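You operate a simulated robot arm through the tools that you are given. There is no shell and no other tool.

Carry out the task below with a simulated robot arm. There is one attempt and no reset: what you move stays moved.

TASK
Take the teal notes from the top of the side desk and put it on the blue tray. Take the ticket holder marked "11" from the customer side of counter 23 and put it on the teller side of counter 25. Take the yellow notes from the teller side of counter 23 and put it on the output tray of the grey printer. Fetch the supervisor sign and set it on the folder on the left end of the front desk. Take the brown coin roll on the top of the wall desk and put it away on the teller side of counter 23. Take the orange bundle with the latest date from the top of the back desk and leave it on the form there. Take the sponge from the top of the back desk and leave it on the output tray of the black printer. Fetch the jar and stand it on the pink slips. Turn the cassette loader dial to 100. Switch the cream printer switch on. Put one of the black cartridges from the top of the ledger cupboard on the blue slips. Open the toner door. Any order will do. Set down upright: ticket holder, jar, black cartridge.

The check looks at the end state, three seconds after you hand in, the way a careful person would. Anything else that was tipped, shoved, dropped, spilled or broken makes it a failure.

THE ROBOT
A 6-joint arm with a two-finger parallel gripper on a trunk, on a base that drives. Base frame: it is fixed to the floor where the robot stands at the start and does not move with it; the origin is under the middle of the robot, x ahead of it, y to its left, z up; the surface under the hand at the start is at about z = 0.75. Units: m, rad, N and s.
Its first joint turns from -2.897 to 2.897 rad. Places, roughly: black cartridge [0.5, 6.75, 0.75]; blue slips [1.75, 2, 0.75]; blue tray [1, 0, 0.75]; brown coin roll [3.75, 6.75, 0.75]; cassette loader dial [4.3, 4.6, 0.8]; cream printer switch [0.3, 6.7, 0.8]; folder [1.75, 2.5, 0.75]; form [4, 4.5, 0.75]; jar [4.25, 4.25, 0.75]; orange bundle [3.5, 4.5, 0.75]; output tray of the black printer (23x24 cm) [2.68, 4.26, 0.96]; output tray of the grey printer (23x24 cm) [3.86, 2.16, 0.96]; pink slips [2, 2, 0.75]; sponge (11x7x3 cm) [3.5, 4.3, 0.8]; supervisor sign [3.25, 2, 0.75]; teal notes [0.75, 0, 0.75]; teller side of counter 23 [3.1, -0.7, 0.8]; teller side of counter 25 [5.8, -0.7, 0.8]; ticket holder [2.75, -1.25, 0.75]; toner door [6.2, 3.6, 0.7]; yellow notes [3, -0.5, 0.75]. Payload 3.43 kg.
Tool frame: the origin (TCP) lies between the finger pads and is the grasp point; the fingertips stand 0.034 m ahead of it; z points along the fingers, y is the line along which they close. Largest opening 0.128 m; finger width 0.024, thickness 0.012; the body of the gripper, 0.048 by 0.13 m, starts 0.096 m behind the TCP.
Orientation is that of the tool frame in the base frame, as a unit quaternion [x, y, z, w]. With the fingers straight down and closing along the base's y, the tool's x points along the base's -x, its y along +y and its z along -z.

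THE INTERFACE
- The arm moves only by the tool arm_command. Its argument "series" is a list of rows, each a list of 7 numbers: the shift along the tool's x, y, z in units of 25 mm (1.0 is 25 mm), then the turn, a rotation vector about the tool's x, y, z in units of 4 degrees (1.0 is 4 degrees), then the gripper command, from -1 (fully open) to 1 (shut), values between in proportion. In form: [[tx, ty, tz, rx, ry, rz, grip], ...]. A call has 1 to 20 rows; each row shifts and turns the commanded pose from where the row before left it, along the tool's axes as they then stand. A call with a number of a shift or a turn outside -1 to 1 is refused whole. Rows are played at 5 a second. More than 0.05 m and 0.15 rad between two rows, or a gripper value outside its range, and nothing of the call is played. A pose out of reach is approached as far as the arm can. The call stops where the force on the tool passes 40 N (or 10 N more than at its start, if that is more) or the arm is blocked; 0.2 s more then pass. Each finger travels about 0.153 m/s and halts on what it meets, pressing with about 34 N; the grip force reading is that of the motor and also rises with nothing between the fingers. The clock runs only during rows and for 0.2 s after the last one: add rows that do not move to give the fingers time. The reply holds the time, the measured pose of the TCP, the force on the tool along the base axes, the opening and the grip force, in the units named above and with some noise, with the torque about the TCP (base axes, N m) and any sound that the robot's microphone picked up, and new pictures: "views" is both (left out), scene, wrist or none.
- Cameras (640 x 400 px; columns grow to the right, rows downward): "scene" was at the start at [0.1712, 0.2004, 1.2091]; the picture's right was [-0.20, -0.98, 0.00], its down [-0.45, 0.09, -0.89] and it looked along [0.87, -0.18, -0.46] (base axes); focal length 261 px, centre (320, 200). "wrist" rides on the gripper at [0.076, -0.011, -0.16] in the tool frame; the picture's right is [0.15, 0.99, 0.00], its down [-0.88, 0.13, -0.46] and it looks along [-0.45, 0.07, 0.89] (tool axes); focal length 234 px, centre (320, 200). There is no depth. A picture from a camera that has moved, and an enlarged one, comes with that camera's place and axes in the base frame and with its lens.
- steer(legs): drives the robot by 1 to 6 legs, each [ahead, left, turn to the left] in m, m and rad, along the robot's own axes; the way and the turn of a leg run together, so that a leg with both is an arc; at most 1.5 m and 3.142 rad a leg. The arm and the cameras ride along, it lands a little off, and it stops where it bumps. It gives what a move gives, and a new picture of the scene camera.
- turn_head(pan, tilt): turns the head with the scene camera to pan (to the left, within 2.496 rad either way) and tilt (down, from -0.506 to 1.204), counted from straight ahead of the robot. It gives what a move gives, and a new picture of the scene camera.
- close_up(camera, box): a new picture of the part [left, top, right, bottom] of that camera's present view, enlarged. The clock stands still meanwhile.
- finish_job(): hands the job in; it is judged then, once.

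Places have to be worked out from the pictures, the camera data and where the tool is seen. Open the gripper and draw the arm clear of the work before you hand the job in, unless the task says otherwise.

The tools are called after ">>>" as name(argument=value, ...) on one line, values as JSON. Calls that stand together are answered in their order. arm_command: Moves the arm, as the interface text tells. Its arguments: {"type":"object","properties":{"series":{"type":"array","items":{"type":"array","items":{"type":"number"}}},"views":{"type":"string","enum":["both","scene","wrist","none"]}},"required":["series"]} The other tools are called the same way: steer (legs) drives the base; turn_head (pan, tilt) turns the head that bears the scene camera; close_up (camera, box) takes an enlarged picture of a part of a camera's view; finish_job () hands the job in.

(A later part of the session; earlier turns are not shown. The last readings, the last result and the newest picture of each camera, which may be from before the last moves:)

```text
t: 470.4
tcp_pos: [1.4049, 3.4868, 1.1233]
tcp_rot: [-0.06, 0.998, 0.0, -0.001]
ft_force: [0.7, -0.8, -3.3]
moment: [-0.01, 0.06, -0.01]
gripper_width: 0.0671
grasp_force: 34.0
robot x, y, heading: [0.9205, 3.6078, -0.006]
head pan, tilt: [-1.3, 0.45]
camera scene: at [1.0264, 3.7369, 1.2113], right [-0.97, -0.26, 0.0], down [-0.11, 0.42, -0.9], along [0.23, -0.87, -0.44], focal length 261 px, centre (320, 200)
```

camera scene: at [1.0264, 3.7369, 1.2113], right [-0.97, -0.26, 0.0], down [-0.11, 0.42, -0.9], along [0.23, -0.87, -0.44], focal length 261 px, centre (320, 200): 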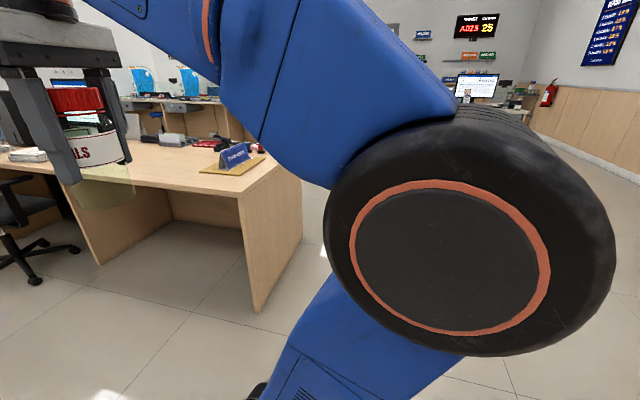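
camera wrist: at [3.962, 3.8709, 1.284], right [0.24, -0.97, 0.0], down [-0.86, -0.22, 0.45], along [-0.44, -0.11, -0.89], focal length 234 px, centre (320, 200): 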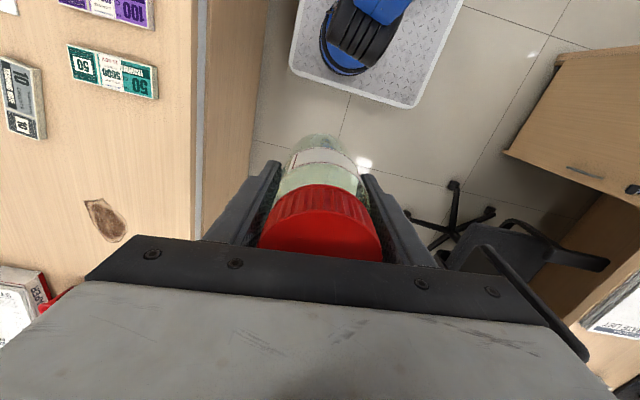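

>>> steer(legs=[[0, -1.3, 0], [0.2, 0, 0.005]])

>>> turn_head(pan=-0.4, tilt=0.5)

```text
t: 478.1
tcp_pos: [1.5968, 2.2012, 1.1238]
tcp_rot: [-0.061, 0.998, 0.0, -0.001]
ft_force: [0.2, 0.4, -2.9]
moment: [-0.03, 0.01, 0.01]
gripper_width: 0.0673
grasp_force: 34.8
robot x, y, heading: [1.1117, 2.321, -0.01]
head pan, tilt: [-1.3, 0.45]
camera scene: at [1.2186, 2.4503, 1.2113], right [-0.97, -0.26, 0.0], down [-0.11, 0.42, -0.9], along [0.23, -0.87, -0.44], focal length 261 px, centre (320, 200)
```

scene: 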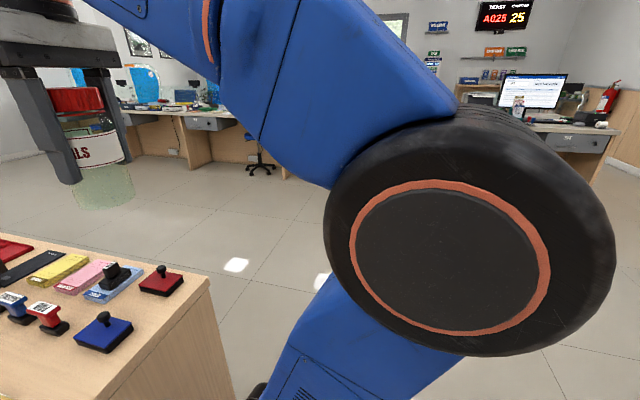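

```text
t: 479.3
tcp_pos: [1.5961, 2.2007, 1.1236]
tcp_rot: [-0.062, 0.998, 0.0, -0.001]
ft_force: [0.1, 0.5, -2.6]
moment: [-0.01, 0.01, 0.01]
gripper_width: 0.0672
grasp_force: 34.2
robot x, y, heading: [1.111, 2.3193, -0.008]
head pan, tilt: [-0.4, 0.499]
camera scene: at [1.2782, 2.503, 1.2068], right [-0.4, -0.92, 0.0], down [-0.44, 0.19, -0.88], along [0.81, -0.35, -0.48], focal length 261 px, centre (320, 200)
```

scene: 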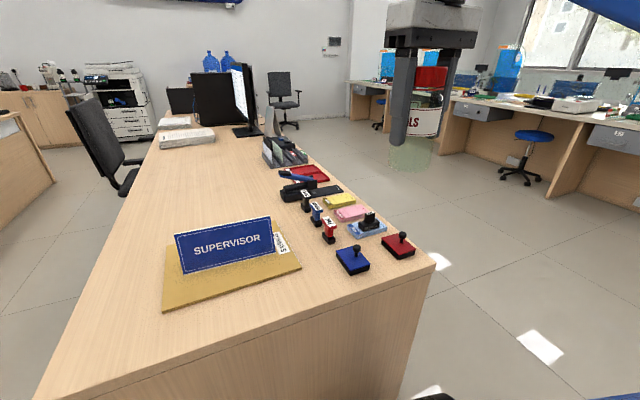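

Now over to the pink slips: I stop just short of them and take bearings with the wrist camera.

>>> arm_command(series=[[-0.886, -0.457, 0.3, 0, 0, 0, 1], [-0.886, -0.457, 0.3, 0, 0, 0, 1], [-0.886, -0.457, 0.3, 0, 0, 0, 1], [-0.886, -0.457, 0.3, 0, 0, 0, 1], [-0.886, -0.457, 0.3, 0, 0, 0, 1], [-0.886, -0.457, 0.3, 0, 0, 0, 1], [-0.886, -0.457, 0.3, 0, 0, 0, 1], [-0.886, -0.457, 0.3, 0, 0, 0, 1], [-0.886, -0.457, 0.3, 0, 0, 0, 1], [-0.886, -0.457, 0.3, 0, 0, 0, 1], [0, 0, 0, 0, 0, 0, 1]])

>>> close_up(camera="wrist", box=[160, 0, 480, 200])

>>> close_up(camera="scene", box=[290, 130, 450, 270])

```text
t: 481.7
tcp_pos: [1.8303, 2.1142, 1.0469]
tcp_rot: [-0.061, 0.998, -0.001, -0.001]
ft_force: [-1.1, 0.3, -2.3]
moment: [-0.02, 0.03, 0.02]
gripper_width: 0.067
grasp_force: 34.4
robot x, y, heading: [1.1094, 2.3194, -0.005]
head pan, tilt: [-0.4, 0.499]
camera scene: at [1.2782, 2.503, 1.2068], right [-0.4, -0.92, 0.0], down [-0.44, 0.19, -0.88], along [0.81, -0.35, -0.48], focal length 261 px, centre (320, 200)
camera wrist: at [1.7568, 2.0947, 1.2074], right [-0.27, 0.96, 0.0], down [0.86, 0.24, 0.45], along [0.44, 0.12, -0.89], focal length 234 px, centre (320, 200)
```

scene: 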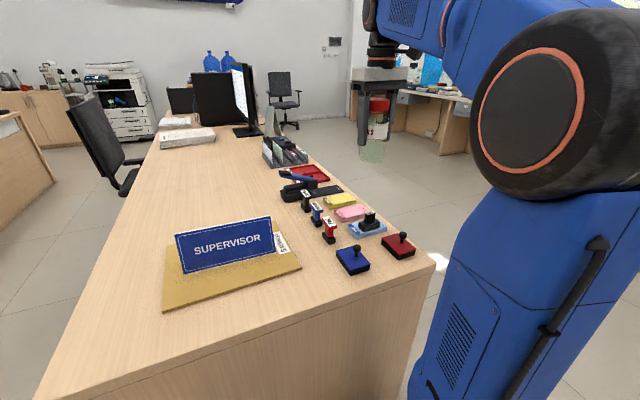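
wrist: 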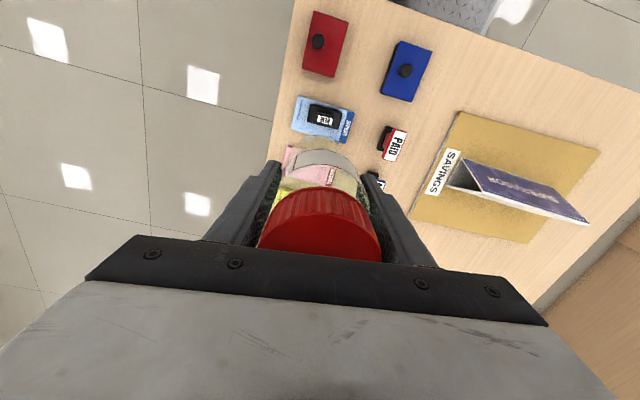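

```text
2.00 times, centred on (320, 100) of wrist
camera zoom: at [1.7568, 2.0947, 1.2074], right [-0.27, 0.96, 0.0], down [0.86, 0.24, 0.45], along [0.44, 0.12, -0.89], focal length 468 px, centre (320, 400)
```

zoom: 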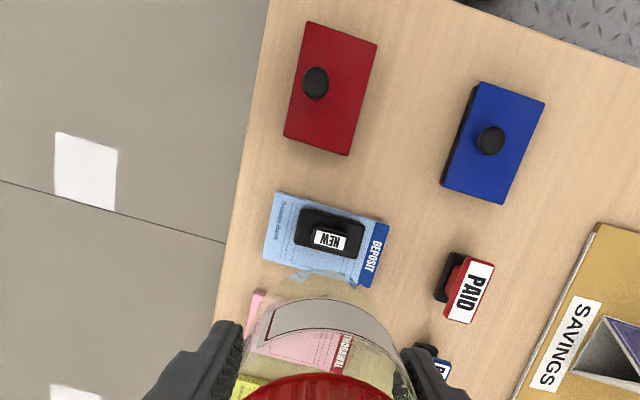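

```text
2.86 times, centred on (370, 200) of scene
camera zoom: at [1.2782, 2.503, 1.2068], right [-0.4, -0.92, 0.0], down [-0.44, 0.19, -0.88], along [0.81, -0.35, -0.48], focal length 747 px, centre (177, 200)
```

zoom: 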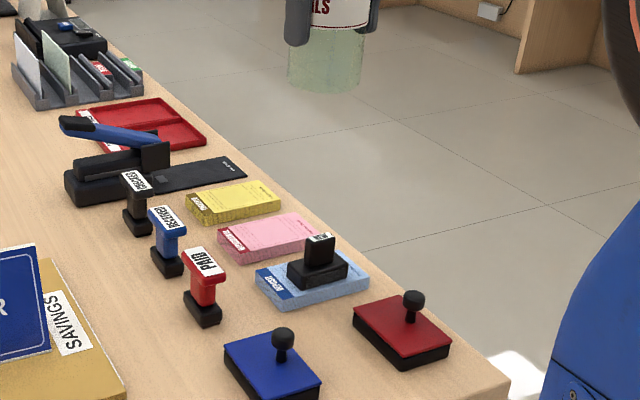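

Calibrated against the blue pad: the pink pad's centre is (1.907, 2.117). I move over it and lower most of the way.

>>> arm_command(series=[[-0.765, -0.065, 0, 0, 0, 0, 1], [-0.765, -0.065, 0, 0, 0, 0, 1], [-0.765, -0.065, 0, 0, 0, 0, 1], [-0.765, -0.065, 0, 0, 0, 0, 1], [0, 0, 1, 0, 0, 0, 1], [0, 0, 1, 0, 0, 0, 1], [0, 0, 1, 0, 0, 0, 1], [0, 0, 1, 0, 0, 0, 1], [0, 0, 1, 0, 0, 0, 1], [0, 0, 1, 0, 0, 0, 1], [0, 0, 0.8, 0, 0, 0, 1], [0, 0, 0, 0, 0, 0, 1]])

>>> close_up(camera="wrist", box=[160, 40, 480, 240])

>>> close_up(camera="scene", box=[310, 150, 430, 250])

```text
t: 484.3
tcp_pos: [1.9051, 2.1167, 0.8782]
tcp_rot: [-0.061, 0.998, 0.0, -0.002]
ft_force: [-1.0, 0.1, -3.3]
moment: [0.0, 0.02, 0.02]
gripper_width: 0.0672
grasp_force: 34.0
robot x, y, heading: [1.1135, 2.3218, -0.004]
head pan, tilt: [-0.4, 0.499]
camera scene: at [1.2783, 2.503, 1.2068], right [-0.4, -0.92, 0.0], down [-0.44, 0.19, -0.88], along [0.81, -0.35, -0.48], focal length 261 px, centre (320, 200)
camera wrist: at [1.8317, 2.0966, 1.0377], right [-0.27, 0.96, 0.0], down [0.86, 0.24, 0.45], along [0.44, 0.12, -0.89], focal length 234 px, centre (320, 200)
```

scene: 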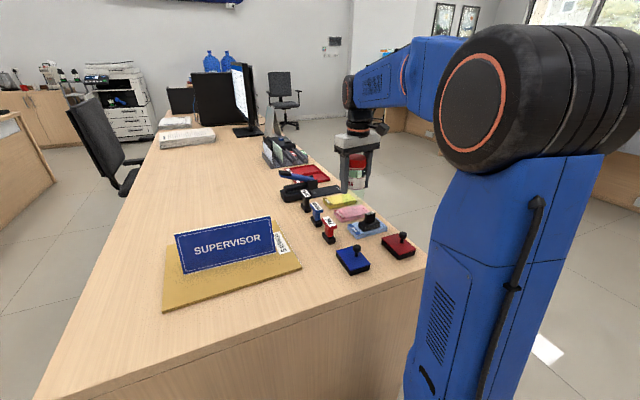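
wrist: 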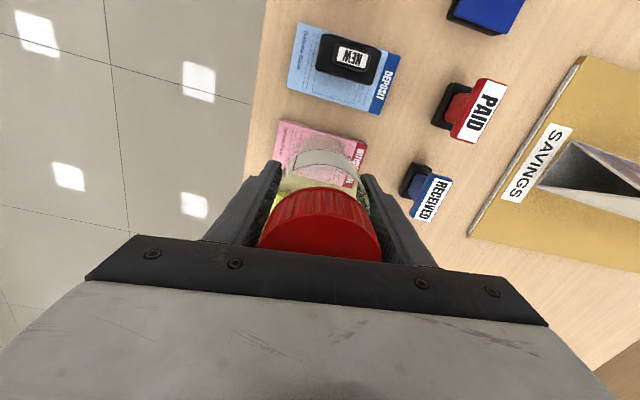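

```text
2.00 times, centred on (320, 140) of wrist
camera zoom: at [1.8317, 2.0966, 1.0377], right [-0.27, 0.96, 0.0], down [0.86, 0.24, 0.45], along [0.44, 0.12, -0.89], focal length 468 px, centre (320, 320)
```

zoom: 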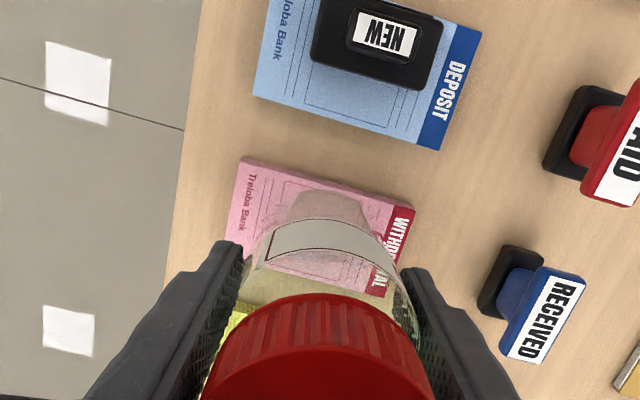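

```text
4.00 times, centred on (370, 200) of scene
camera zoom: at [1.2783, 2.503, 1.2068], right [-0.4, -0.92, 0.0], down [-0.44, 0.19, -0.88], along [0.81, -0.35, -0.48], focal length 1045 px, centre (120, 200)
```

zoom: 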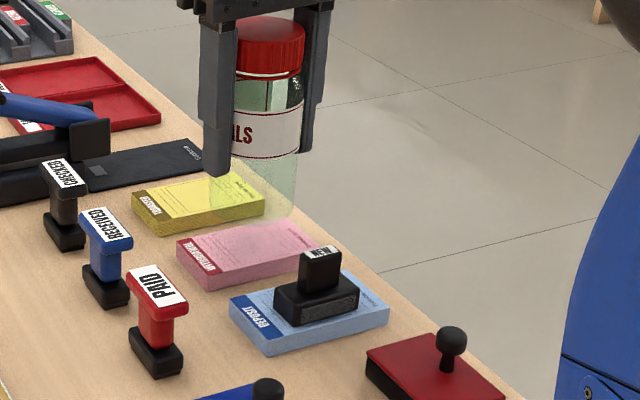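

Cross-checking both cameras, the jar axis is within a few millimetres of the pad's centre. I lower it slowly until it stands.

>>> arm_command(series=[[-0.09, 0, 0.5, 0, 0, 0, 1], [0, 0, 0.3, 0, 0, 0, 1], [0, 0, 0.15, 0, 0, 0, 1], [0, 0, 0.15, 0, 0, 0, 1], [0, 0, 0.12, 0, 0, 0, 1], [0, 0, 0, 0, 0, 0, 1]], views="none")

>>> close_up(camera="scene", box=[310, 150, 430, 250])

```text
t: 485.7
tcp_pos: [1.9076, 2.1173, 0.8481]
tcp_rot: [-0.06, 0.998, 0.0, -0.002]
ft_force: [-0.1, -1.0, -2.3]
moment: [-0.03, 0.01, 0.0]
gripper_width: 0.0671
grasp_force: 34.2
robot x, y, heading: [1.1123, 2.3242, -0.006]
head pan, tilt: [-0.4, 0.499]
```

```text
4.00 times, centred on (370, 200) of scene
camera zoom: at [1.2783, 2.503, 1.2068], right [-0.4, -0.92, 0.0], down [-0.44, 0.19, -0.88], along [0.81, -0.35, -0.48], focal length 1045 px, centre (120, 200)
```

zoom: 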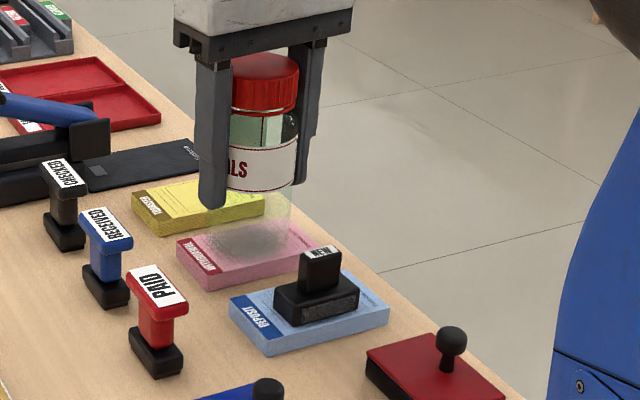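

>>> arm_command(series=[[0, 0, 0.12, 0, 0, 0, 1], [0, 0, 0.12, 0, 0, 0, 1], [0, 0, 0.12, 0, 0, 0, 1], [0, 0, 0, 0, 0, 0, 1]], views="none")

>>> close_up(camera="scene", box=[310, 150, 430, 250])

```text
t: 486.7
tcp_pos: [1.9078, 2.1168, 0.8396]
tcp_rot: [-0.061, 0.998, 0.0, 0.0]
ft_force: [2.7, -1.0, 35.5]
moment: [0.03, -0.17, 0.12]
gripper_width: 0.0675
grasp_force: 33.8
robot x, y, heading: [1.1147, 2.3214, -0.005]
head pan, tilt: [-0.4, 0.499]
```

```text
4.00 times, centred on (370, 200) of scene
camera zoom: at [1.2772, 2.5033, 1.207], right [-0.4, -0.92, 0.0], down [-0.44, 0.19, -0.88], along [0.81, -0.35, -0.48], focal length 1045 px, centre (120, 200)
```

zoom: 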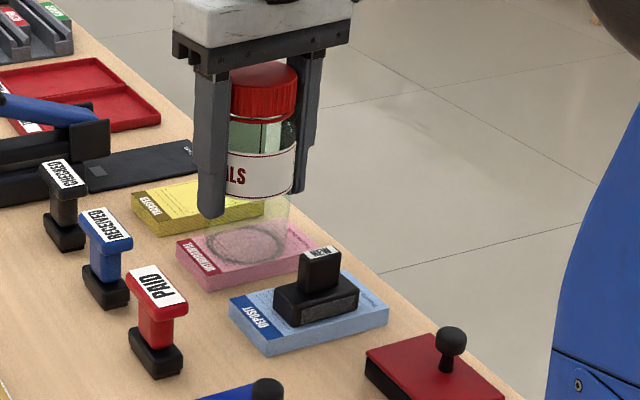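

The jar stands on the pink pad, centred. I relax the press slightly, open evenly, and rise.

>>> arm_command(series=[[0, 0, -0.1, 0, 0, 0, 1], [0, 0, 0, 0, 0, 0, -0.2], [0, 0, 0, 0, 0, 0, -0.55], [0, 0, 0, 0, 0, 0, -0.55], [0, 0, -0.5, 0, 0, 0, -0.55], [0, 0, -1, 0, 0, 0, -0.55], [0, 0, -1, 0, 0, 0, -0.55], [0, 0, -1, 0, 0, 0, -0.55], [0, 0, -1, 0, 0, 0, -0.55], [0, 0, -1, 0, 0, 0, -0.55], [0, 0, -1, 0, 0, 0, -0.55], [0, 0, -1, 0, 0, 0, -0.55], [0, 0, -1, 0, 0, 0, -0.55], [0, 0, -1, 0, 0, 0, -0.55], [0, 0, -1, 0, 0, 0, -0.55]])

>>> close_up(camera="scene", box=[310, 150, 430, 250])

```text
t: 489.9
tcp_pos: [1.9096, 2.1165, 1.1022]
tcp_rot: [-0.061, 0.998, 0.0, -0.002]
ft_force: [-0.3, 0.3, 0.7]
moment: [0.0, -0.02, 0.01]
gripper_width: 0.0991
grasp_force: 0.0
robot x, y, heading: [1.1112, 2.3187, -0.002]
head pan, tilt: [-0.4, 0.499]
camera scene: at [1.2782, 2.503, 1.2068], right [-0.4, -0.92, 0.0], down [-0.44, 0.19, -0.88], along [0.81, -0.35, -0.48], focal length 261 px, centre (320, 200)
camera wrist: at [1.8363, 2.0962, 1.2629], right [-0.27, 0.96, 0.0], down [0.86, 0.24, 0.45], along [0.44, 0.12, -0.89], focal length 234 px, centre (320, 200)
```

scene: 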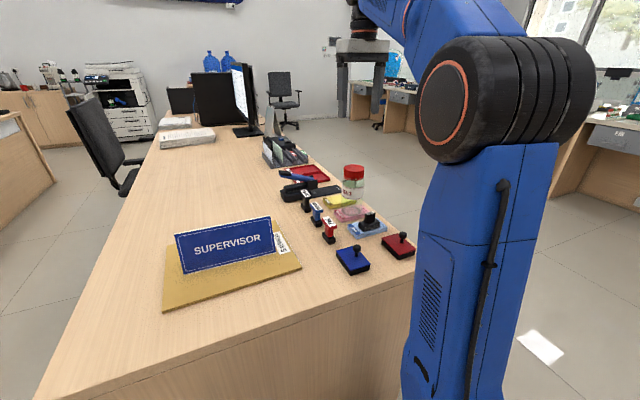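
wrist: 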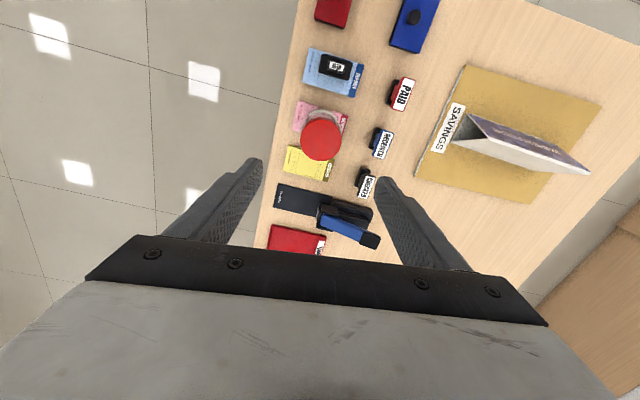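

```text
4.00 times, centred on (370, 200) of scene
camera zoom: at [1.2782, 2.503, 1.2068], right [-0.4, -0.92, 0.0], down [-0.44, 0.19, -0.88], along [0.81, -0.35, -0.48], focal length 1045 px, centre (120, 200)
```

zoom: 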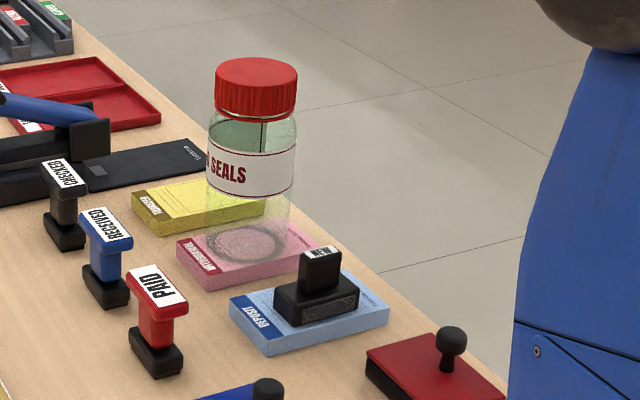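

The jar stands upright on the pink slips. Next the coin roll on the wall desk: I retract and drive up the corridor.

>>> arm_command(series=[[1, 0.3, 0, 0, 0, 0, -0.3], [1, 0.3, 0, 0, 0, 0, -0.3], [1, 0.3, 0, 0, 0, 0, -0.3], [1, 0.3, 0, 0, 0, 0, -0.3], [1, 0.3, 0, 0, 0, 0, -0.3], [1, 0.3, 0, 0, 0, 0, -0.3], [1, 0.3, 0, 0, 0, 0, -0.3], [1, 0.3, 0, 0, 0, 0, -0.3], [1, 0.3, 0, 0, 0, 0, -0.3], [1, 0.3, 0, 0, 0, 0, -0.3], [1, 0.3, 0, 0, 0, 0, -0.3], [1, 0.3, 0, 0, 0, 0, -0.3]], views="none")

>>> steer(legs=[[-0.15, 0, 0], [0, 1.3, 0], [0, 1.4, 0], [0, 0.75, 0]])

>>> turn_head(pan=0.3, tilt=0.3)

```text
t: 492.5
tcp_pos: [1.6003, 2.1702, 1.1028]
tcp_rot: [-0.062, 0.998, 0.0, -0.002]
ft_force: [-0.2, -0.2, 0.1]
moment: [0.04, 0.03, -0.02]
gripper_width: 0.0837
grasp_force: 0.2
robot x, y, heading: [1.1071, 2.3181, -0.007]
head pan, tilt: [-0.4, 0.499]
```

```text
t: 510.3
tcp_pos: [1.5001, 5.6292, 1.103]
tcp_rot: [-0.057, 0.998, 0.0, -0.001]
ft_force: [0.4, -0.4, -0.6]
moment: [-0.01, 0.01, 0.0]
gripper_width: 0.0832
grasp_force: 0.0
robot x, y, heading: [1.013, 5.7823, -0.017]
head pan, tilt: [-0.4, 0.499]
camera scene: at [1.1808, 5.9644, 1.2068], right [-0.4, -0.91, 0.0], down [-0.44, 0.19, -0.88], along [0.8, -0.35, -0.48], focal length 261 px, centre (320, 200)
```

scene: 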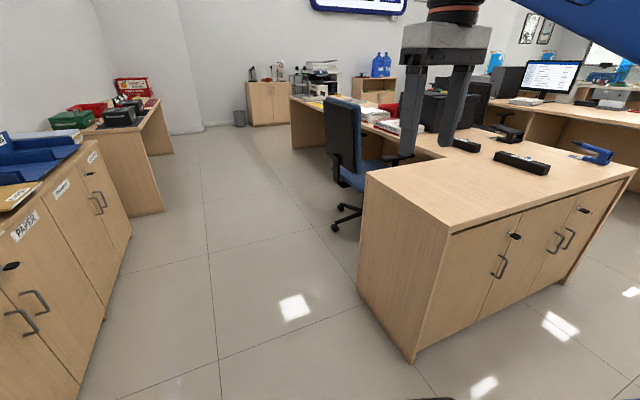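

```text
t: 511.3
tcp_pos: [1.4993, 5.6292, 1.1037]
tcp_rot: [-0.057, 0.998, -0.001, -0.001]
ft_force: [0.5, -0.4, -0.3]
moment: [0.02, 0.01, 0.0]
gripper_width: 0.083
grasp_force: 0.1
robot x, y, heading: [1.0074, 5.7837, -0.015]
head pan, tilt: [0.3, 0.3]
camera scene: at [1.1872, 6.0273, 1.2252], right [0.28, -0.96, 0.0], down [-0.28, -0.08, -0.96], along [0.92, 0.27, -0.3], focal length 261 px, centre (320, 200)
```

scene: 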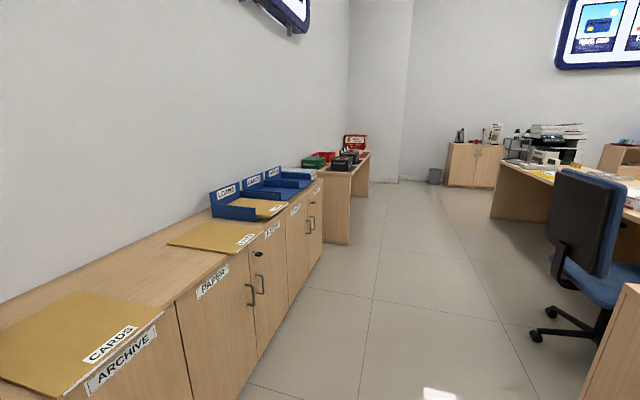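

Clear way at y ≈ 5.9 between the cupboards and the chair. I drive along it to the wall desk and turn to face it.

>>> steer(legs=[[0, 0.1, 0.015], [1.4, 0, 0], [1.25, 0, 0], [0, 0, 1.57]])

>>> turn_head(pan=-0.1, tilt=0.45)

>>> close_up(camera="scene", box=[160, 80, 480, 280])

```text
t: 528.9
tcp_pos: [3.8267, 6.3537, 1.1033]
tcp_rot: [0.748, -0.664, 0.001, 0.0]
ft_force: [0.0, -0.6, 0.3]
moment: [0.01, 0.0, 0.01]
gripper_width: 0.0831
grasp_force: 0.0
robot x, y, heading: [3.6727, 5.8677, 1.556]
head pan, tilt: [0.3, 0.3]
camera scene: at [3.43, 6.0363, 1.2252], right [0.96, 0.28, 0.0], down [0.08, -0.28, -0.96], along [-0.27, 0.92, -0.3], focal length 261 px, centre (320, 200)
```

scene: 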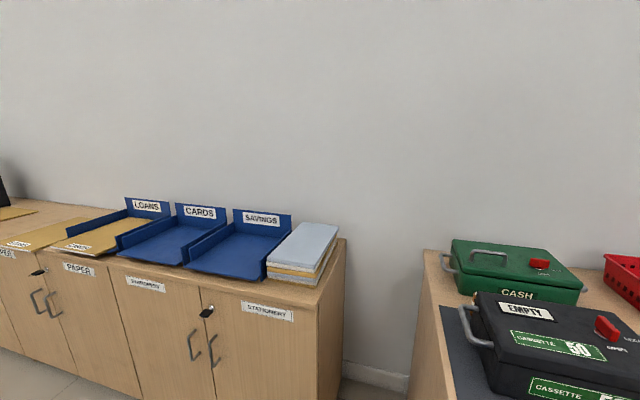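

```text
t: 529.7
tcp_pos: [3.8253, 6.3523, 1.1023]
tcp_rot: [0.747, -0.665, 0.002, 0.0]
ft_force: [0.1, -0.6, 0.0]
moment: [0.01, -0.02, -0.04]
gripper_width: 0.0833
grasp_force: 0.0
robot x, y, heading: [3.6727, 5.8643, 1.559]
head pan, tilt: [-0.099, 0.45]
camera scene: at [3.4667, 6.0381, 1.2113], right [0.99, -0.11, 0.0], down [-0.05, -0.43, -0.9], along [0.1, 0.89, -0.43], focal length 261 px, centre (320, 200)
```

scene: 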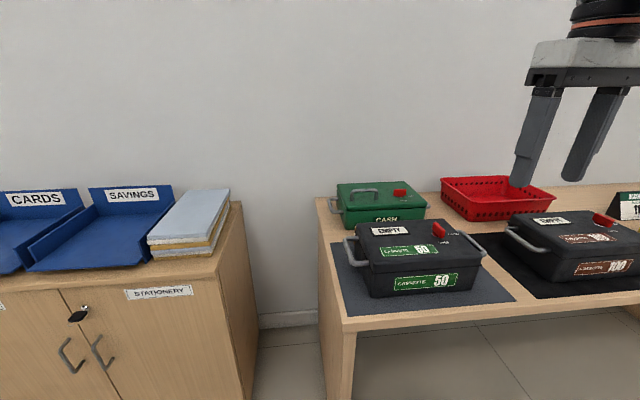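

```text
2.00 times, centred on (320, 180) of scene
camera zoom: at [3.4667, 6.0381, 1.2113], right [0.99, -0.11, 0.0], down [-0.05, -0.43, -0.9], along [0.1, 0.89, -0.43], focal length 523 px, centre (320, 240)
```

zoom: 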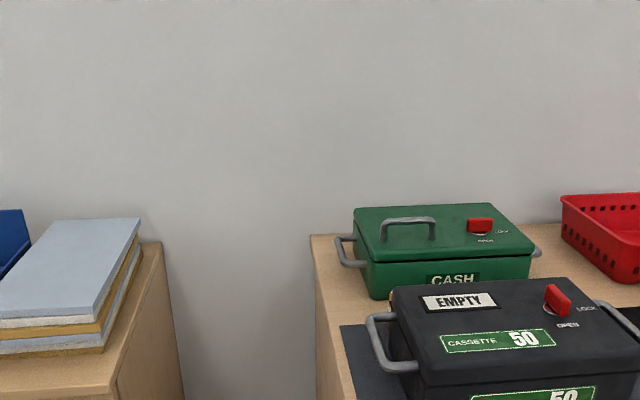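

I look at the wall desk from above with the wrist camera to find the coin roll.

>>> close_up(camera="wrist", box=[0, 0, 640, 400])

>>> turn_head(pan=-0.6, tilt=0.45)

```text
1.00 times, centred on (320, 200) of wrist (not enlarged: the box is as wide or as high as the picture)
camera zoom: at [3.8463, 6.2795, 1.2637], right [-0.97, -0.26, 0.0], down [-0.23, 0.86, 0.45], along [-0.12, 0.44, -0.89], focal length 234 px, centre (320, 200)
```

zoom: 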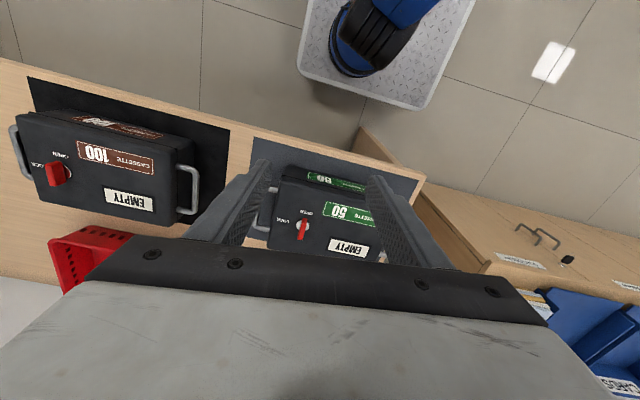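

```text
t: 530.7
tcp_pos: [3.8257, 6.3516, 1.1028]
tcp_rot: [0.746, -0.666, 0.001, 0.0]
ft_force: [0.8, 0.3, -0.1]
moment: [0.0, 0.03, 0.01]
gripper_width: 0.0833
grasp_force: 0.1
robot x, y, heading: [3.6712, 5.8677, 1.557]
head pan, tilt: [-0.6, 0.45]
camera scene: at [3.5093, 6.022, 1.2113], right [0.82, -0.57, 0.0], down [-0.25, -0.36, -0.9], along [0.52, 0.74, -0.44], focal length 261 px, centre (320, 200)
```

scene: 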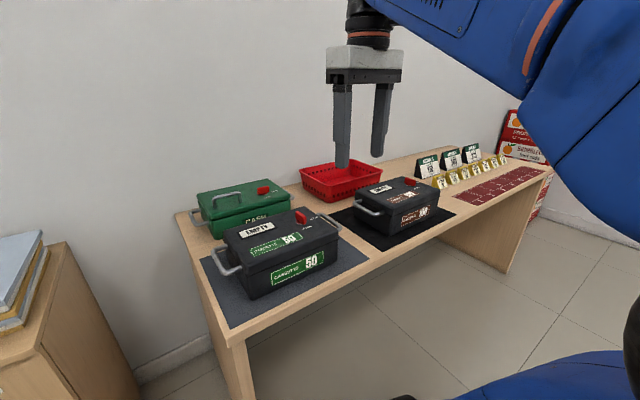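

>>> arm_command(series=[[-0.83, 0.23, -0.1, 0, 0, 0, -0.3], [-0.83, 0.23, -0.1, 0, 0, 0, -0.3], [-0.83, 0.23, -0.1, 0, 0, 0, -0.3], [-0.83, 0.23, -0.1, 0, 0, 0, -0.3], [-0.83, 0.23, -0.1, 0, 0, 0, -0.3], [-0.83, 0.23, -0.1, 0, 0, 0, -0.3], [-0.83, 0.23, -0.1, 0, 0, 0, -0.3], [-0.83, 0.23, -0.1, 0, 0, 0, -0.3], [-0.83, 0.23, -0.1, 0, 0, 0, -0.3], [-0.83, 0.23, -0.1, 0, 0, 0, -0.3], [0, 0, 0, 0, 0, 0, -0.3]])

```text
t: 533.1
tcp_pos: [3.7438, 6.5538, 1.1297]
tcp_rot: [0.747, -0.665, 0.0, 0.001]
ft_force: [-0.6, 0.1, -0.4]
moment: [0.04, -0.03, 0.01]
gripper_width: 0.0831
grasp_force: 0.1
robot x, y, heading: [3.674, 5.8654, 1.56]
head pan, tilt: [-0.6, 0.45]
camera scene: at [3.5093, 6.022, 1.2113], right [0.82, -0.57, 0.0], down [-0.25, -0.36, -0.9], along [0.52, 0.74, -0.44], focal length 261 px, centre (320, 200)
camera wrist: at [3.7631, 6.4801, 1.2893], right [-0.97, -0.26, 0.0], down [-0.23, 0.86, 0.45], along [-0.12, 0.44, -0.89], focal length 234 px, centre (320, 200)
```

scene: 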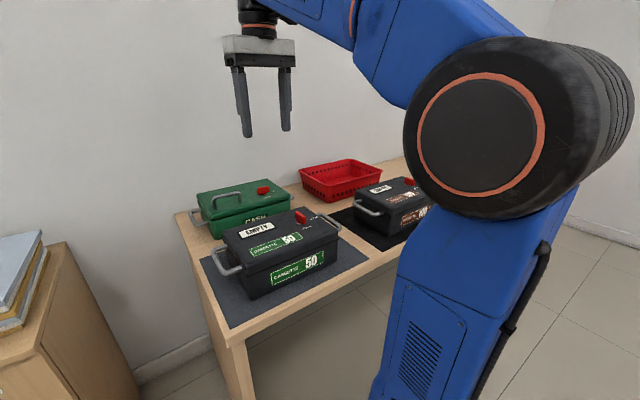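
wrist: 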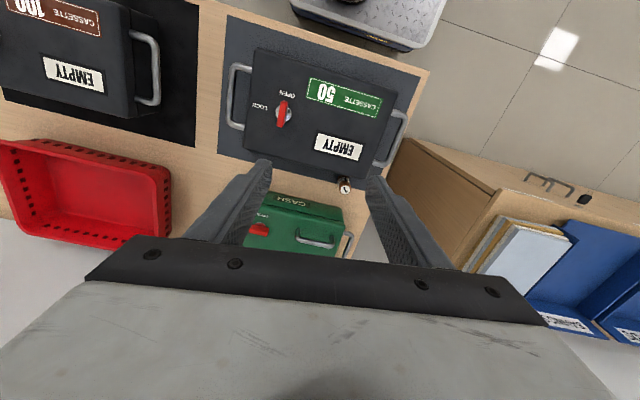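

There is a small brown cylinder standing between the cassette and the cash box at about (3.65, 6.67). I zoom in.

>>> close_up(camera="wrist", box=[290, 150, 402, 220])

>>> close_up(camera="scene", box=[170, 170, 330, 290])

```text
5.71 times, centred on (346, 185) of wrist
camera zoom: at [3.7631, 6.4801, 1.2893], right [-0.97, -0.26, 0.0], down [-0.23, 0.86, 0.45], along [-0.12, 0.44, -0.89], focal length 1338 px, centre (171, 286)
```

zoom: 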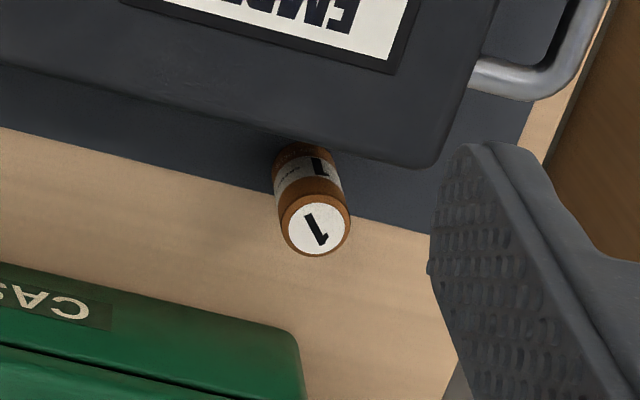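

```text
3.33 times, centred on (250, 230) of scene
camera zoom: at [3.5093, 6.022, 1.2113], right [0.82, -0.57, 0.0], down [-0.25, -0.36, -0.9], along [0.52, 0.74, -0.44], focal length 871 px, centre (553, 100)
```

zoom: 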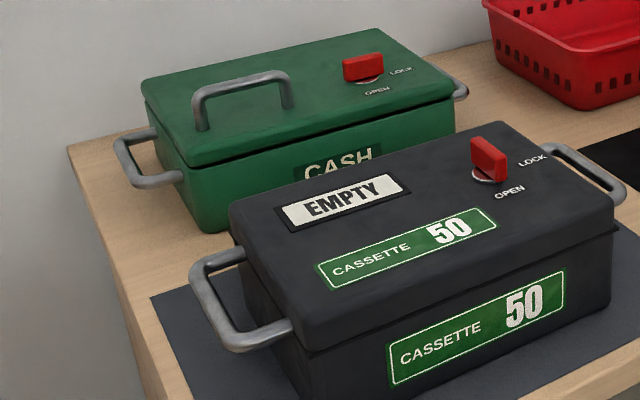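

It is the brown "1" coin roll, standing at (3.65, 6.673), 27 mm wide and about 60 mm tall, in a 7 cm gap between the boxes. I align the fingers along the gap and hover above.

>>> arm_command(series=[[-0.86, 0.53, 0, 0, 0, 0, 0.06], [-0.86, 0.53, 0, 0, 0, 0, 0.06], [-0.86, 0.53, 0, 0, 0, 0, 0.06], [-0.86, 0.53, 0, 0, 0, 0, 0.06], [-0.86, 0.53, 0, 0, 0, 0, 0.06], [-0.86, 0.53, 0, 0, 0, 0, 0.06], [0, 0, 0.8, 0, 0, 0.9, 0.06], [0, 0, 1, 0, 0, 0, 0.06], [0, 0, 1, 0, 0, 0, 0.06], [0, 0, 1, 0, 0, 0, 0.06], [0, 0, 1, 0, 0, 0, 0.06], [0, 0, 0, 0, 0, 0, 0.06]])

>>> close_up(camera="wrist", box=[200, 60, 440, 210])

```text
t: 535.7
tcp_pos: [3.6521, 6.6723, 1.0068]
tcp_rot: [0.726, -0.688, 0.0, 0.001]
ft_force: [-0.4, -1.0, -0.8]
moment: [0.0, 0.0, -0.03]
gripper_width: 0.0605
grasp_force: 0.2
robot x, y, heading: [3.6738, 5.8617, 1.556]
head pan, tilt: [-0.6, 0.45]
camera scene: at [3.5093, 6.022, 1.2113], right [0.82, -0.57, 0.0], down [-0.25, -0.36, -0.9], along [0.52, 0.74, -0.44], focal length 261 px, centre (320, 200)
camera wrist: at [3.6667, 6.5977, 1.1676], right [-0.98, -0.2, 0.0], down [-0.18, 0.87, 0.45], along [-0.09, 0.44, -0.89], focal length 234 px, centre (320, 200)
```

scene: 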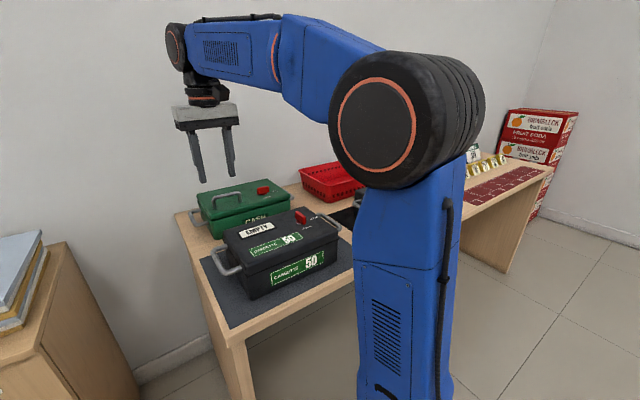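
wrist: 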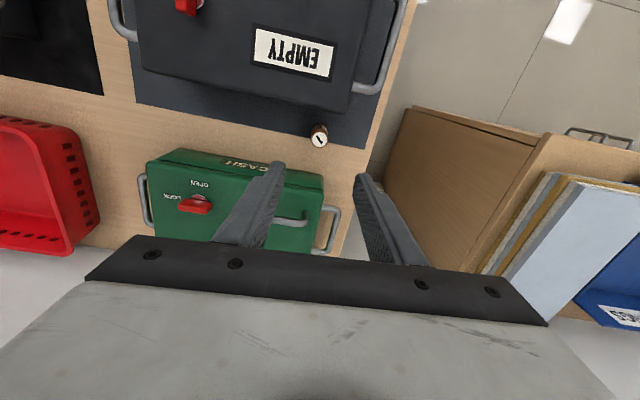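

```text
2.67 times, centred on (320, 135) of wrist
camera zoom: at [3.6667, 6.5977, 1.1676], right [-0.98, -0.2, 0.0], down [-0.18, 0.87, 0.45], along [-0.09, 0.44, -0.89], focal length 624 px, centre (320, 373)
```

zoom: 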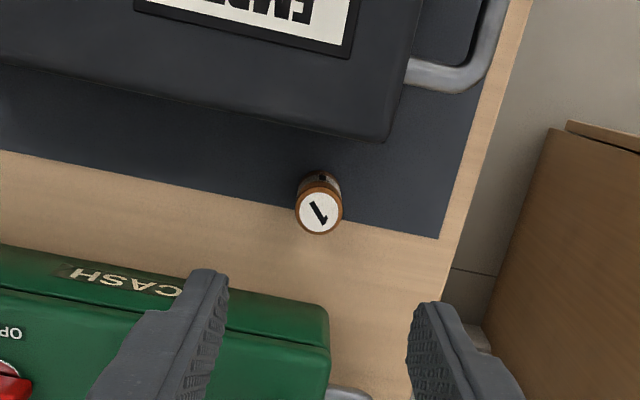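

Aligned within 2 mm. I descend between the boxes and grip.

>>> arm_command(series=[[0, 0, 1, 0, 0, 0, 0.1], [0, 0, 1, 0, 0, 0, 0.1], [0, 0, 1, 0, 0, 0, 0.1], [0, 0, 1, 0, 0, 0, 0.1], [0, 0, 1, 0, 0, 0, 0.1], [0, 0, 0, 0, 0, 0, 0.1]])

>>> close_up(camera="wrist", box=[200, 60, 440, 210])

```text
t: 537.1
tcp_pos: [3.6514, 6.6699, 0.8837]
tcp_rot: [0.726, -0.688, 0.0, 0.0]
ft_force: [-0.7, 0.6, 0.0]
moment: [-0.03, -0.02, 0.03]
gripper_width: 0.0578
grasp_force: 0.1
robot x, y, heading: [3.6756, 5.8612, 1.559]
head pan, tilt: [-0.6, 0.45]
camera scene: at [3.5093, 6.022, 1.2113], right [0.82, -0.57, 0.0], down [-0.25, -0.36, -0.9], along [0.52, 0.74, -0.44], focal length 261 px, centre (320, 200)
camera wrist: at [3.6661, 6.5949, 1.0436], right [-0.98, -0.2, 0.0], down [-0.18, 0.87, 0.45], along [-0.09, 0.44, -0.89], focal length 234 px, centre (320, 200)
```

scene: 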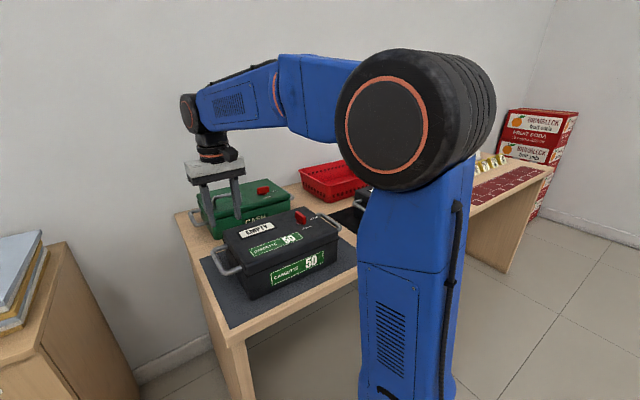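
wrist: 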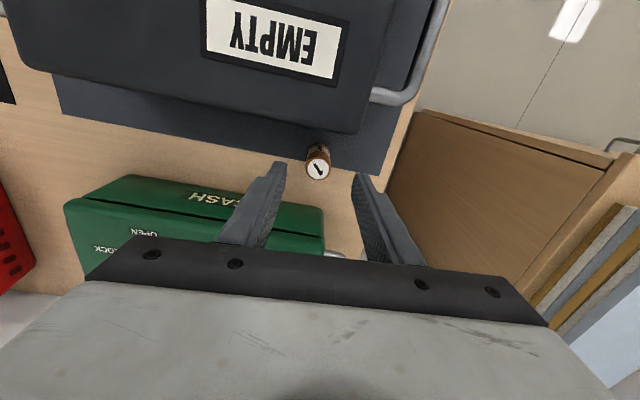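

```text
2.67 times, centred on (320, 135) of wrist
camera zoom: at [3.6661, 6.5949, 1.0436], right [-0.98, -0.2, 0.0], down [-0.18, 0.87, 0.45], along [-0.09, 0.44, -0.89], focal length 624 px, centre (320, 373)
```

zoom: 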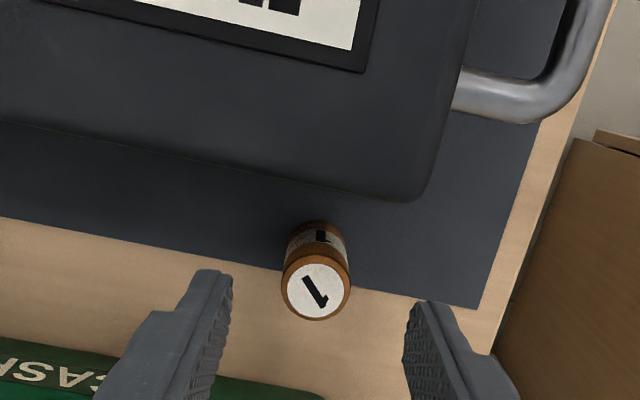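

>>> arm_command(series=[[-0.15, 0, 1, 0, 0, 0, 0.1], [0, 0, 1, 0, 0, 0, 0.1], [0, 0, 1, 0, 0, 0, 0.1], [0, 0, 0.3, 0, 0, 0, 0.1], [0, 0, 0, 0, 0, 0, 0.1], [0, 0, 0, 0, 0, 0, 1], [0, 0, 0, 0, 0, 0, 1], [0, 0, 0, 0, 0, 0, 1]])

>>> close_up(camera="wrist", box=[200, 60, 440, 210])

```text
t: 538.9
tcp_pos: [3.6514, 6.6716, 0.7986]
tcp_rot: [0.725, -0.688, 0.0, 0.001]
ft_force: [-0.1, -0.2, -0.2]
moment: [0.01, 0.0, 0.01]
gripper_width: 0.0259
grasp_force: 33.9
robot x, y, heading: [3.6739, 5.8645, 1.561]
head pan, tilt: [-0.6, 0.45]
camera scene: at [3.5093, 6.0221, 1.2113], right [0.82, -0.57, 0.0], down [-0.25, -0.36, -0.9], along [0.52, 0.74, -0.44], focal length 261 px, centre (320, 200)
camera wrist: at [3.666, 6.5986, 0.9599], right [-0.98, -0.2, 0.0], down [-0.18, 0.87, 0.45], along [-0.09, 0.44, -0.89], focal length 234 px, centre (320, 200)
```

scene: 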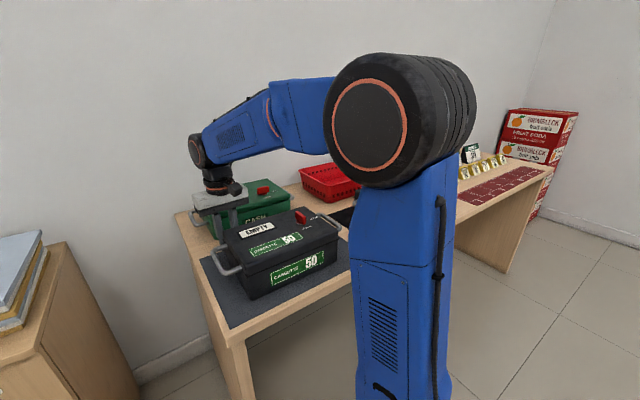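
wrist: 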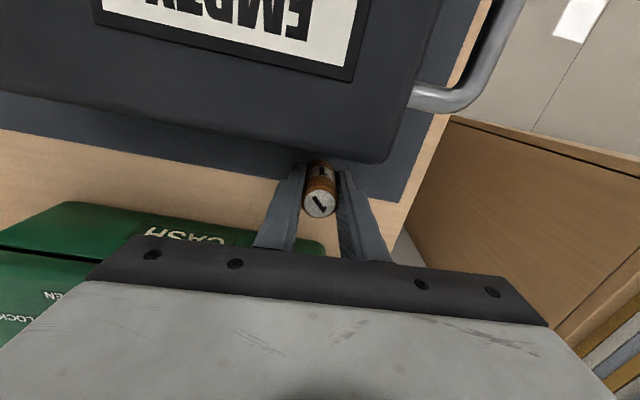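

```text
2.67 times, centred on (320, 135) of wrist
camera zoom: at [3.666, 6.5986, 0.9599], right [-0.98, -0.2, 0.0], down [-0.18, 0.87, 0.45], along [-0.09, 0.44, -0.89], focal length 624 px, centre (320, 373)
```

zoom: 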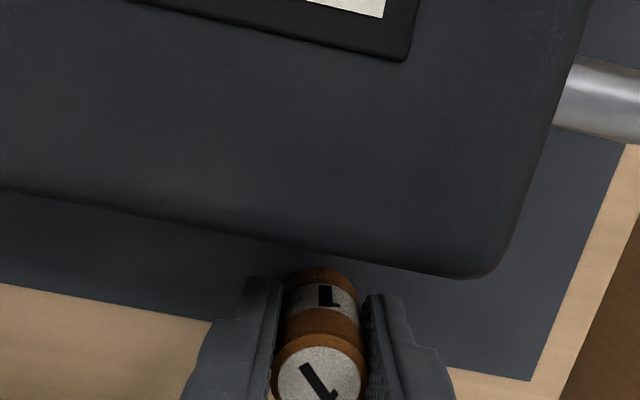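

Coin roll gripped. I lift it straight out, retract, and drive round the east side to counter 23.

>>> arm_command(series=[[0, 0, -0.6, 0, 0, 0, 1], [0, 0, -1, 0, 0, 0, 1], [0, 0, -1, 0, 0, 0, 1], [0, 0, -1, 0, 0, 0, 1], [0, 0, -1, 0, 0, 0, 1], [0, 0, -1, 0, 0, 0, 1], [0, 0, -1, 0, 0, 0, 1], [0, 0, -1, 0, 0, 0, 1], [0, 0, -1, 0, 0, 0, 1], [0, 0, -1, 0, 0, 0, 1], [0, 0, -1, 0, 0, 0, 1], [0, 0, -1, 0, 0, 0, 1], [1, 0, 0, 0, 0, 0, 1], [1, 0, 0, 0, 0, 0, 1], [1, 0, 0, 0, 0, 0, 1], [1, 0, 0, 0, 0, 0, 1], [1, 0, 0, 0, 0, 0, 1], [1, 0, 0, 0, 0, 0, 1], [1, 0, 0, 0, 0, 0, 1], [1, 0, 0, 0, 0, 0, 1]])

>>> arm_command(series=[[1, 0, 0, 0, 0, 0, 1], [1, 0, 0, 0, 0, 0, 1], [1, 0, 0, 0, 0, 0, 1], [1, 0, 0, 0, 0, 0, 1]], views="none")

>>> steer(legs=[[0, 0, -1.56], [1.45, 0, 0], [0, 0, -1.57]])

>>> turn_head(pan=0.1, tilt=0.3)

```text
t: 543.1
tcp_pos: [3.6606, 6.477, 1.0899]
tcp_rot: [0.726, -0.687, 0.001, 0.002]
ft_force: [0.6, 0.1, -2.2]
moment: [-0.02, -0.02, 0.02]
gripper_width: 0.026
grasp_force: 33.8
robot x, y, heading: [3.6773, 5.863, 1.563]
head pan, tilt: [-0.6, 0.45]
camera scene: at [3.5093, 6.0222, 1.2113], right [0.82, -0.57, 0.0], down [-0.25, -0.36, -0.9], along [0.52, 0.74, -0.44], focal length 261 px, centre (320, 200)
camera wrist: at [3.6759, 6.4025, 1.2505], right [-0.98, -0.2, 0.0], down [-0.18, 0.87, 0.45], along [-0.09, 0.44, -0.89], focal length 234 px, centre (320, 200)
```

scene: 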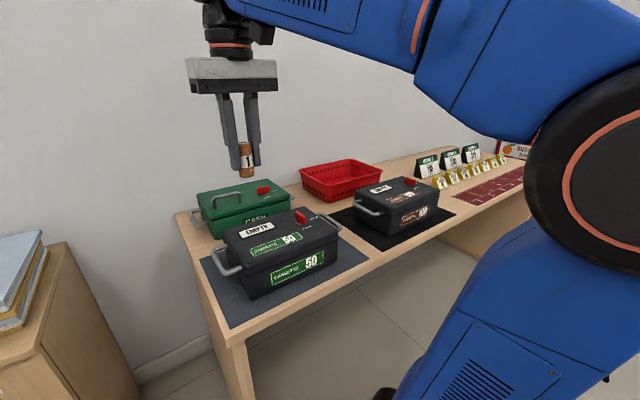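
wrist: 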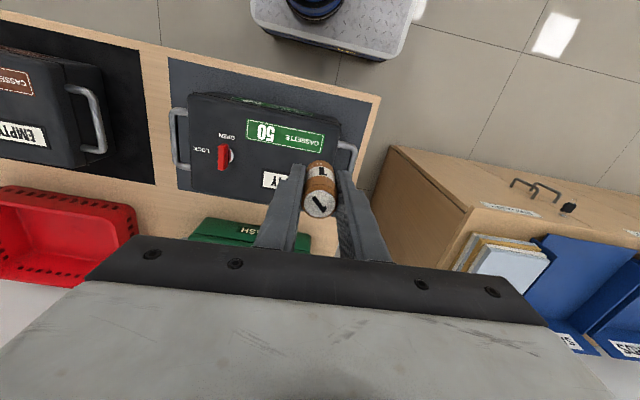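

```text
t: 544.1
tcp_pos: [3.6664, 6.3764, 1.0901]
tcp_rot: [0.726, -0.687, 0.002, 0.001]
ft_force: [-0.4, 0.3, -2.1]
moment: [-0.03, -0.04, 0.01]
gripper_width: 0.0259
grasp_force: 33.9
robot x, y, heading: [3.672, 5.8651, 1.556]
head pan, tilt: [-0.6, 0.45]
```

```text
t: 558.8
tcp_pos: [5.0896, 5.3492, 1.0895]
tcp_rot: [0.694, 0.72, 0.002, -0.001]
ft_force: [0.6, -0.5, -2.2]
moment: [0.04, 0.04, -0.02]
gripper_width: 0.0257
grasp_force: 34.6
robot x, y, heading: [5.0901, 5.8569, -1.601]
head pan, tilt: [-0.6, 0.45]
camera scene: at [5.2553, 5.6979, 1.2113], right [-0.81, 0.59, 0.0], down [0.26, 0.35, -0.9], along [-0.53, -0.73, -0.44], focal length 261 px, centre (320, 200)
```

scene: 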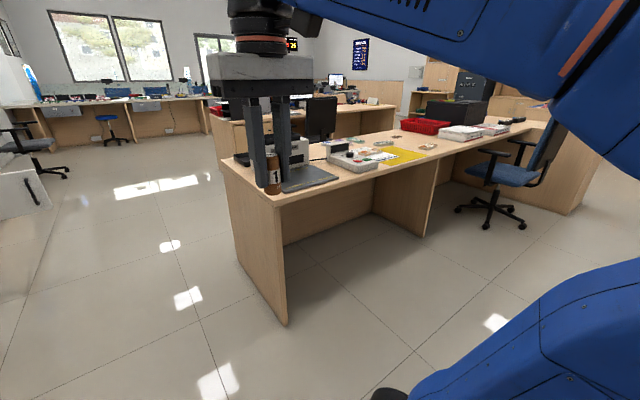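

```text
t: 559.9
tcp_pos: [5.0883, 5.3486, 1.0904]
tcp_rot: [0.694, 0.72, 0.0, -0.001]
ft_force: [-0.6, 0.2, -0.2]
moment: [0.03, -0.05, -0.01]
gripper_width: 0.0257
grasp_force: 33.7
robot x, y, heading: [5.0918, 5.8609, -1.601]
head pan, tilt: [0.099, 0.3]
camera scene: at [5.3159, 5.6791, 1.2252], right [-1.0, -0.07, 0.0], down [-0.02, 0.3, -0.96], along [0.07, -0.95, -0.3], focal length 261 px, centre (320, 200)
```

scene: 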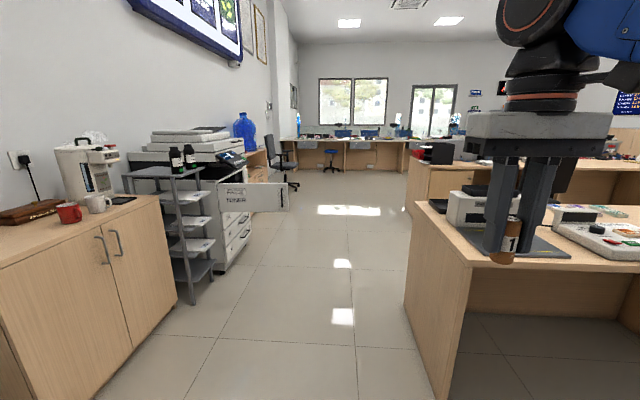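

Passage is clear. I drive straight down, past the copier, to the teller aisle.

>>> steer(legs=[[0, 0.03, 0.033], [1.5, 0, 0], [1.5, 0, 0], [1.45, 0, 0]])

>>> turn_head(pan=-0.1, tilt=0.25)

```text
t: 581.5
tcp_pos: [4.9867, 0.908, 1.0896]
tcp_rot: [0.703, 0.711, 0.001, 0.0]
ft_force: [-0.2, 0.6, -1.3]
moment: [0.02, 0.0, 0.03]
gripper_width: 0.0256
grasp_force: 34.3
robot x, y, heading: [5.0039, 1.4204, -1.625]
head pan, tilt: [0.099, 0.3]
camera scene: at [5.2228, 1.233, 1.2252], right [-1.0, -0.04, 0.0], down [-0.01, 0.3, -0.96], along [0.04, -0.95, -0.3], focal length 261 px, centre (320, 200)
```

scene: 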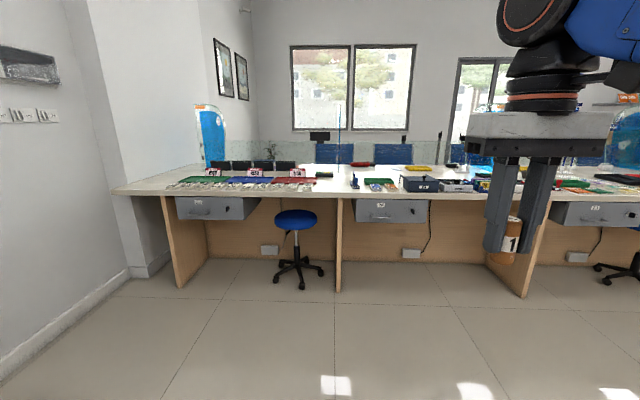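

```text
t: 582.2
tcp_pos: [4.9868, 0.9077, 1.0916]
tcp_rot: [0.703, 0.711, 0.001, -0.001]
ft_force: [-0.5, 0.2, -1.5]
moment: [0.03, 0.01, 0.01]
gripper_width: 0.0257
grasp_force: 34.1
robot x, y, heading: [5.0036, 1.4202, -1.63]
head pan, tilt: [-0.099, 0.25]
camera scene: at [5.2043, 1.234, 1.23], right [-0.99, 0.15, 0.0], down [0.04, 0.24, -0.97], along [-0.15, -0.96, -0.25], focal length 261 px, centre (320, 200)
```

scene: 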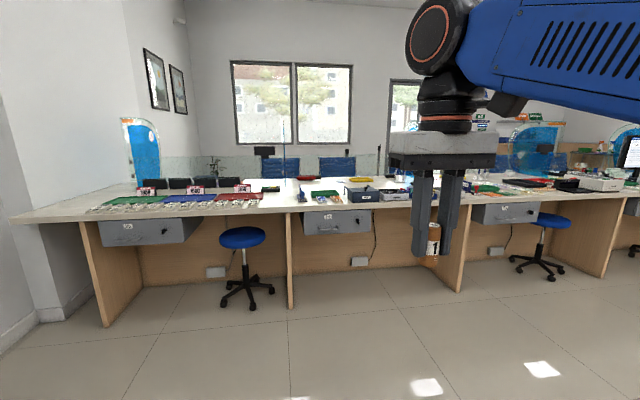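

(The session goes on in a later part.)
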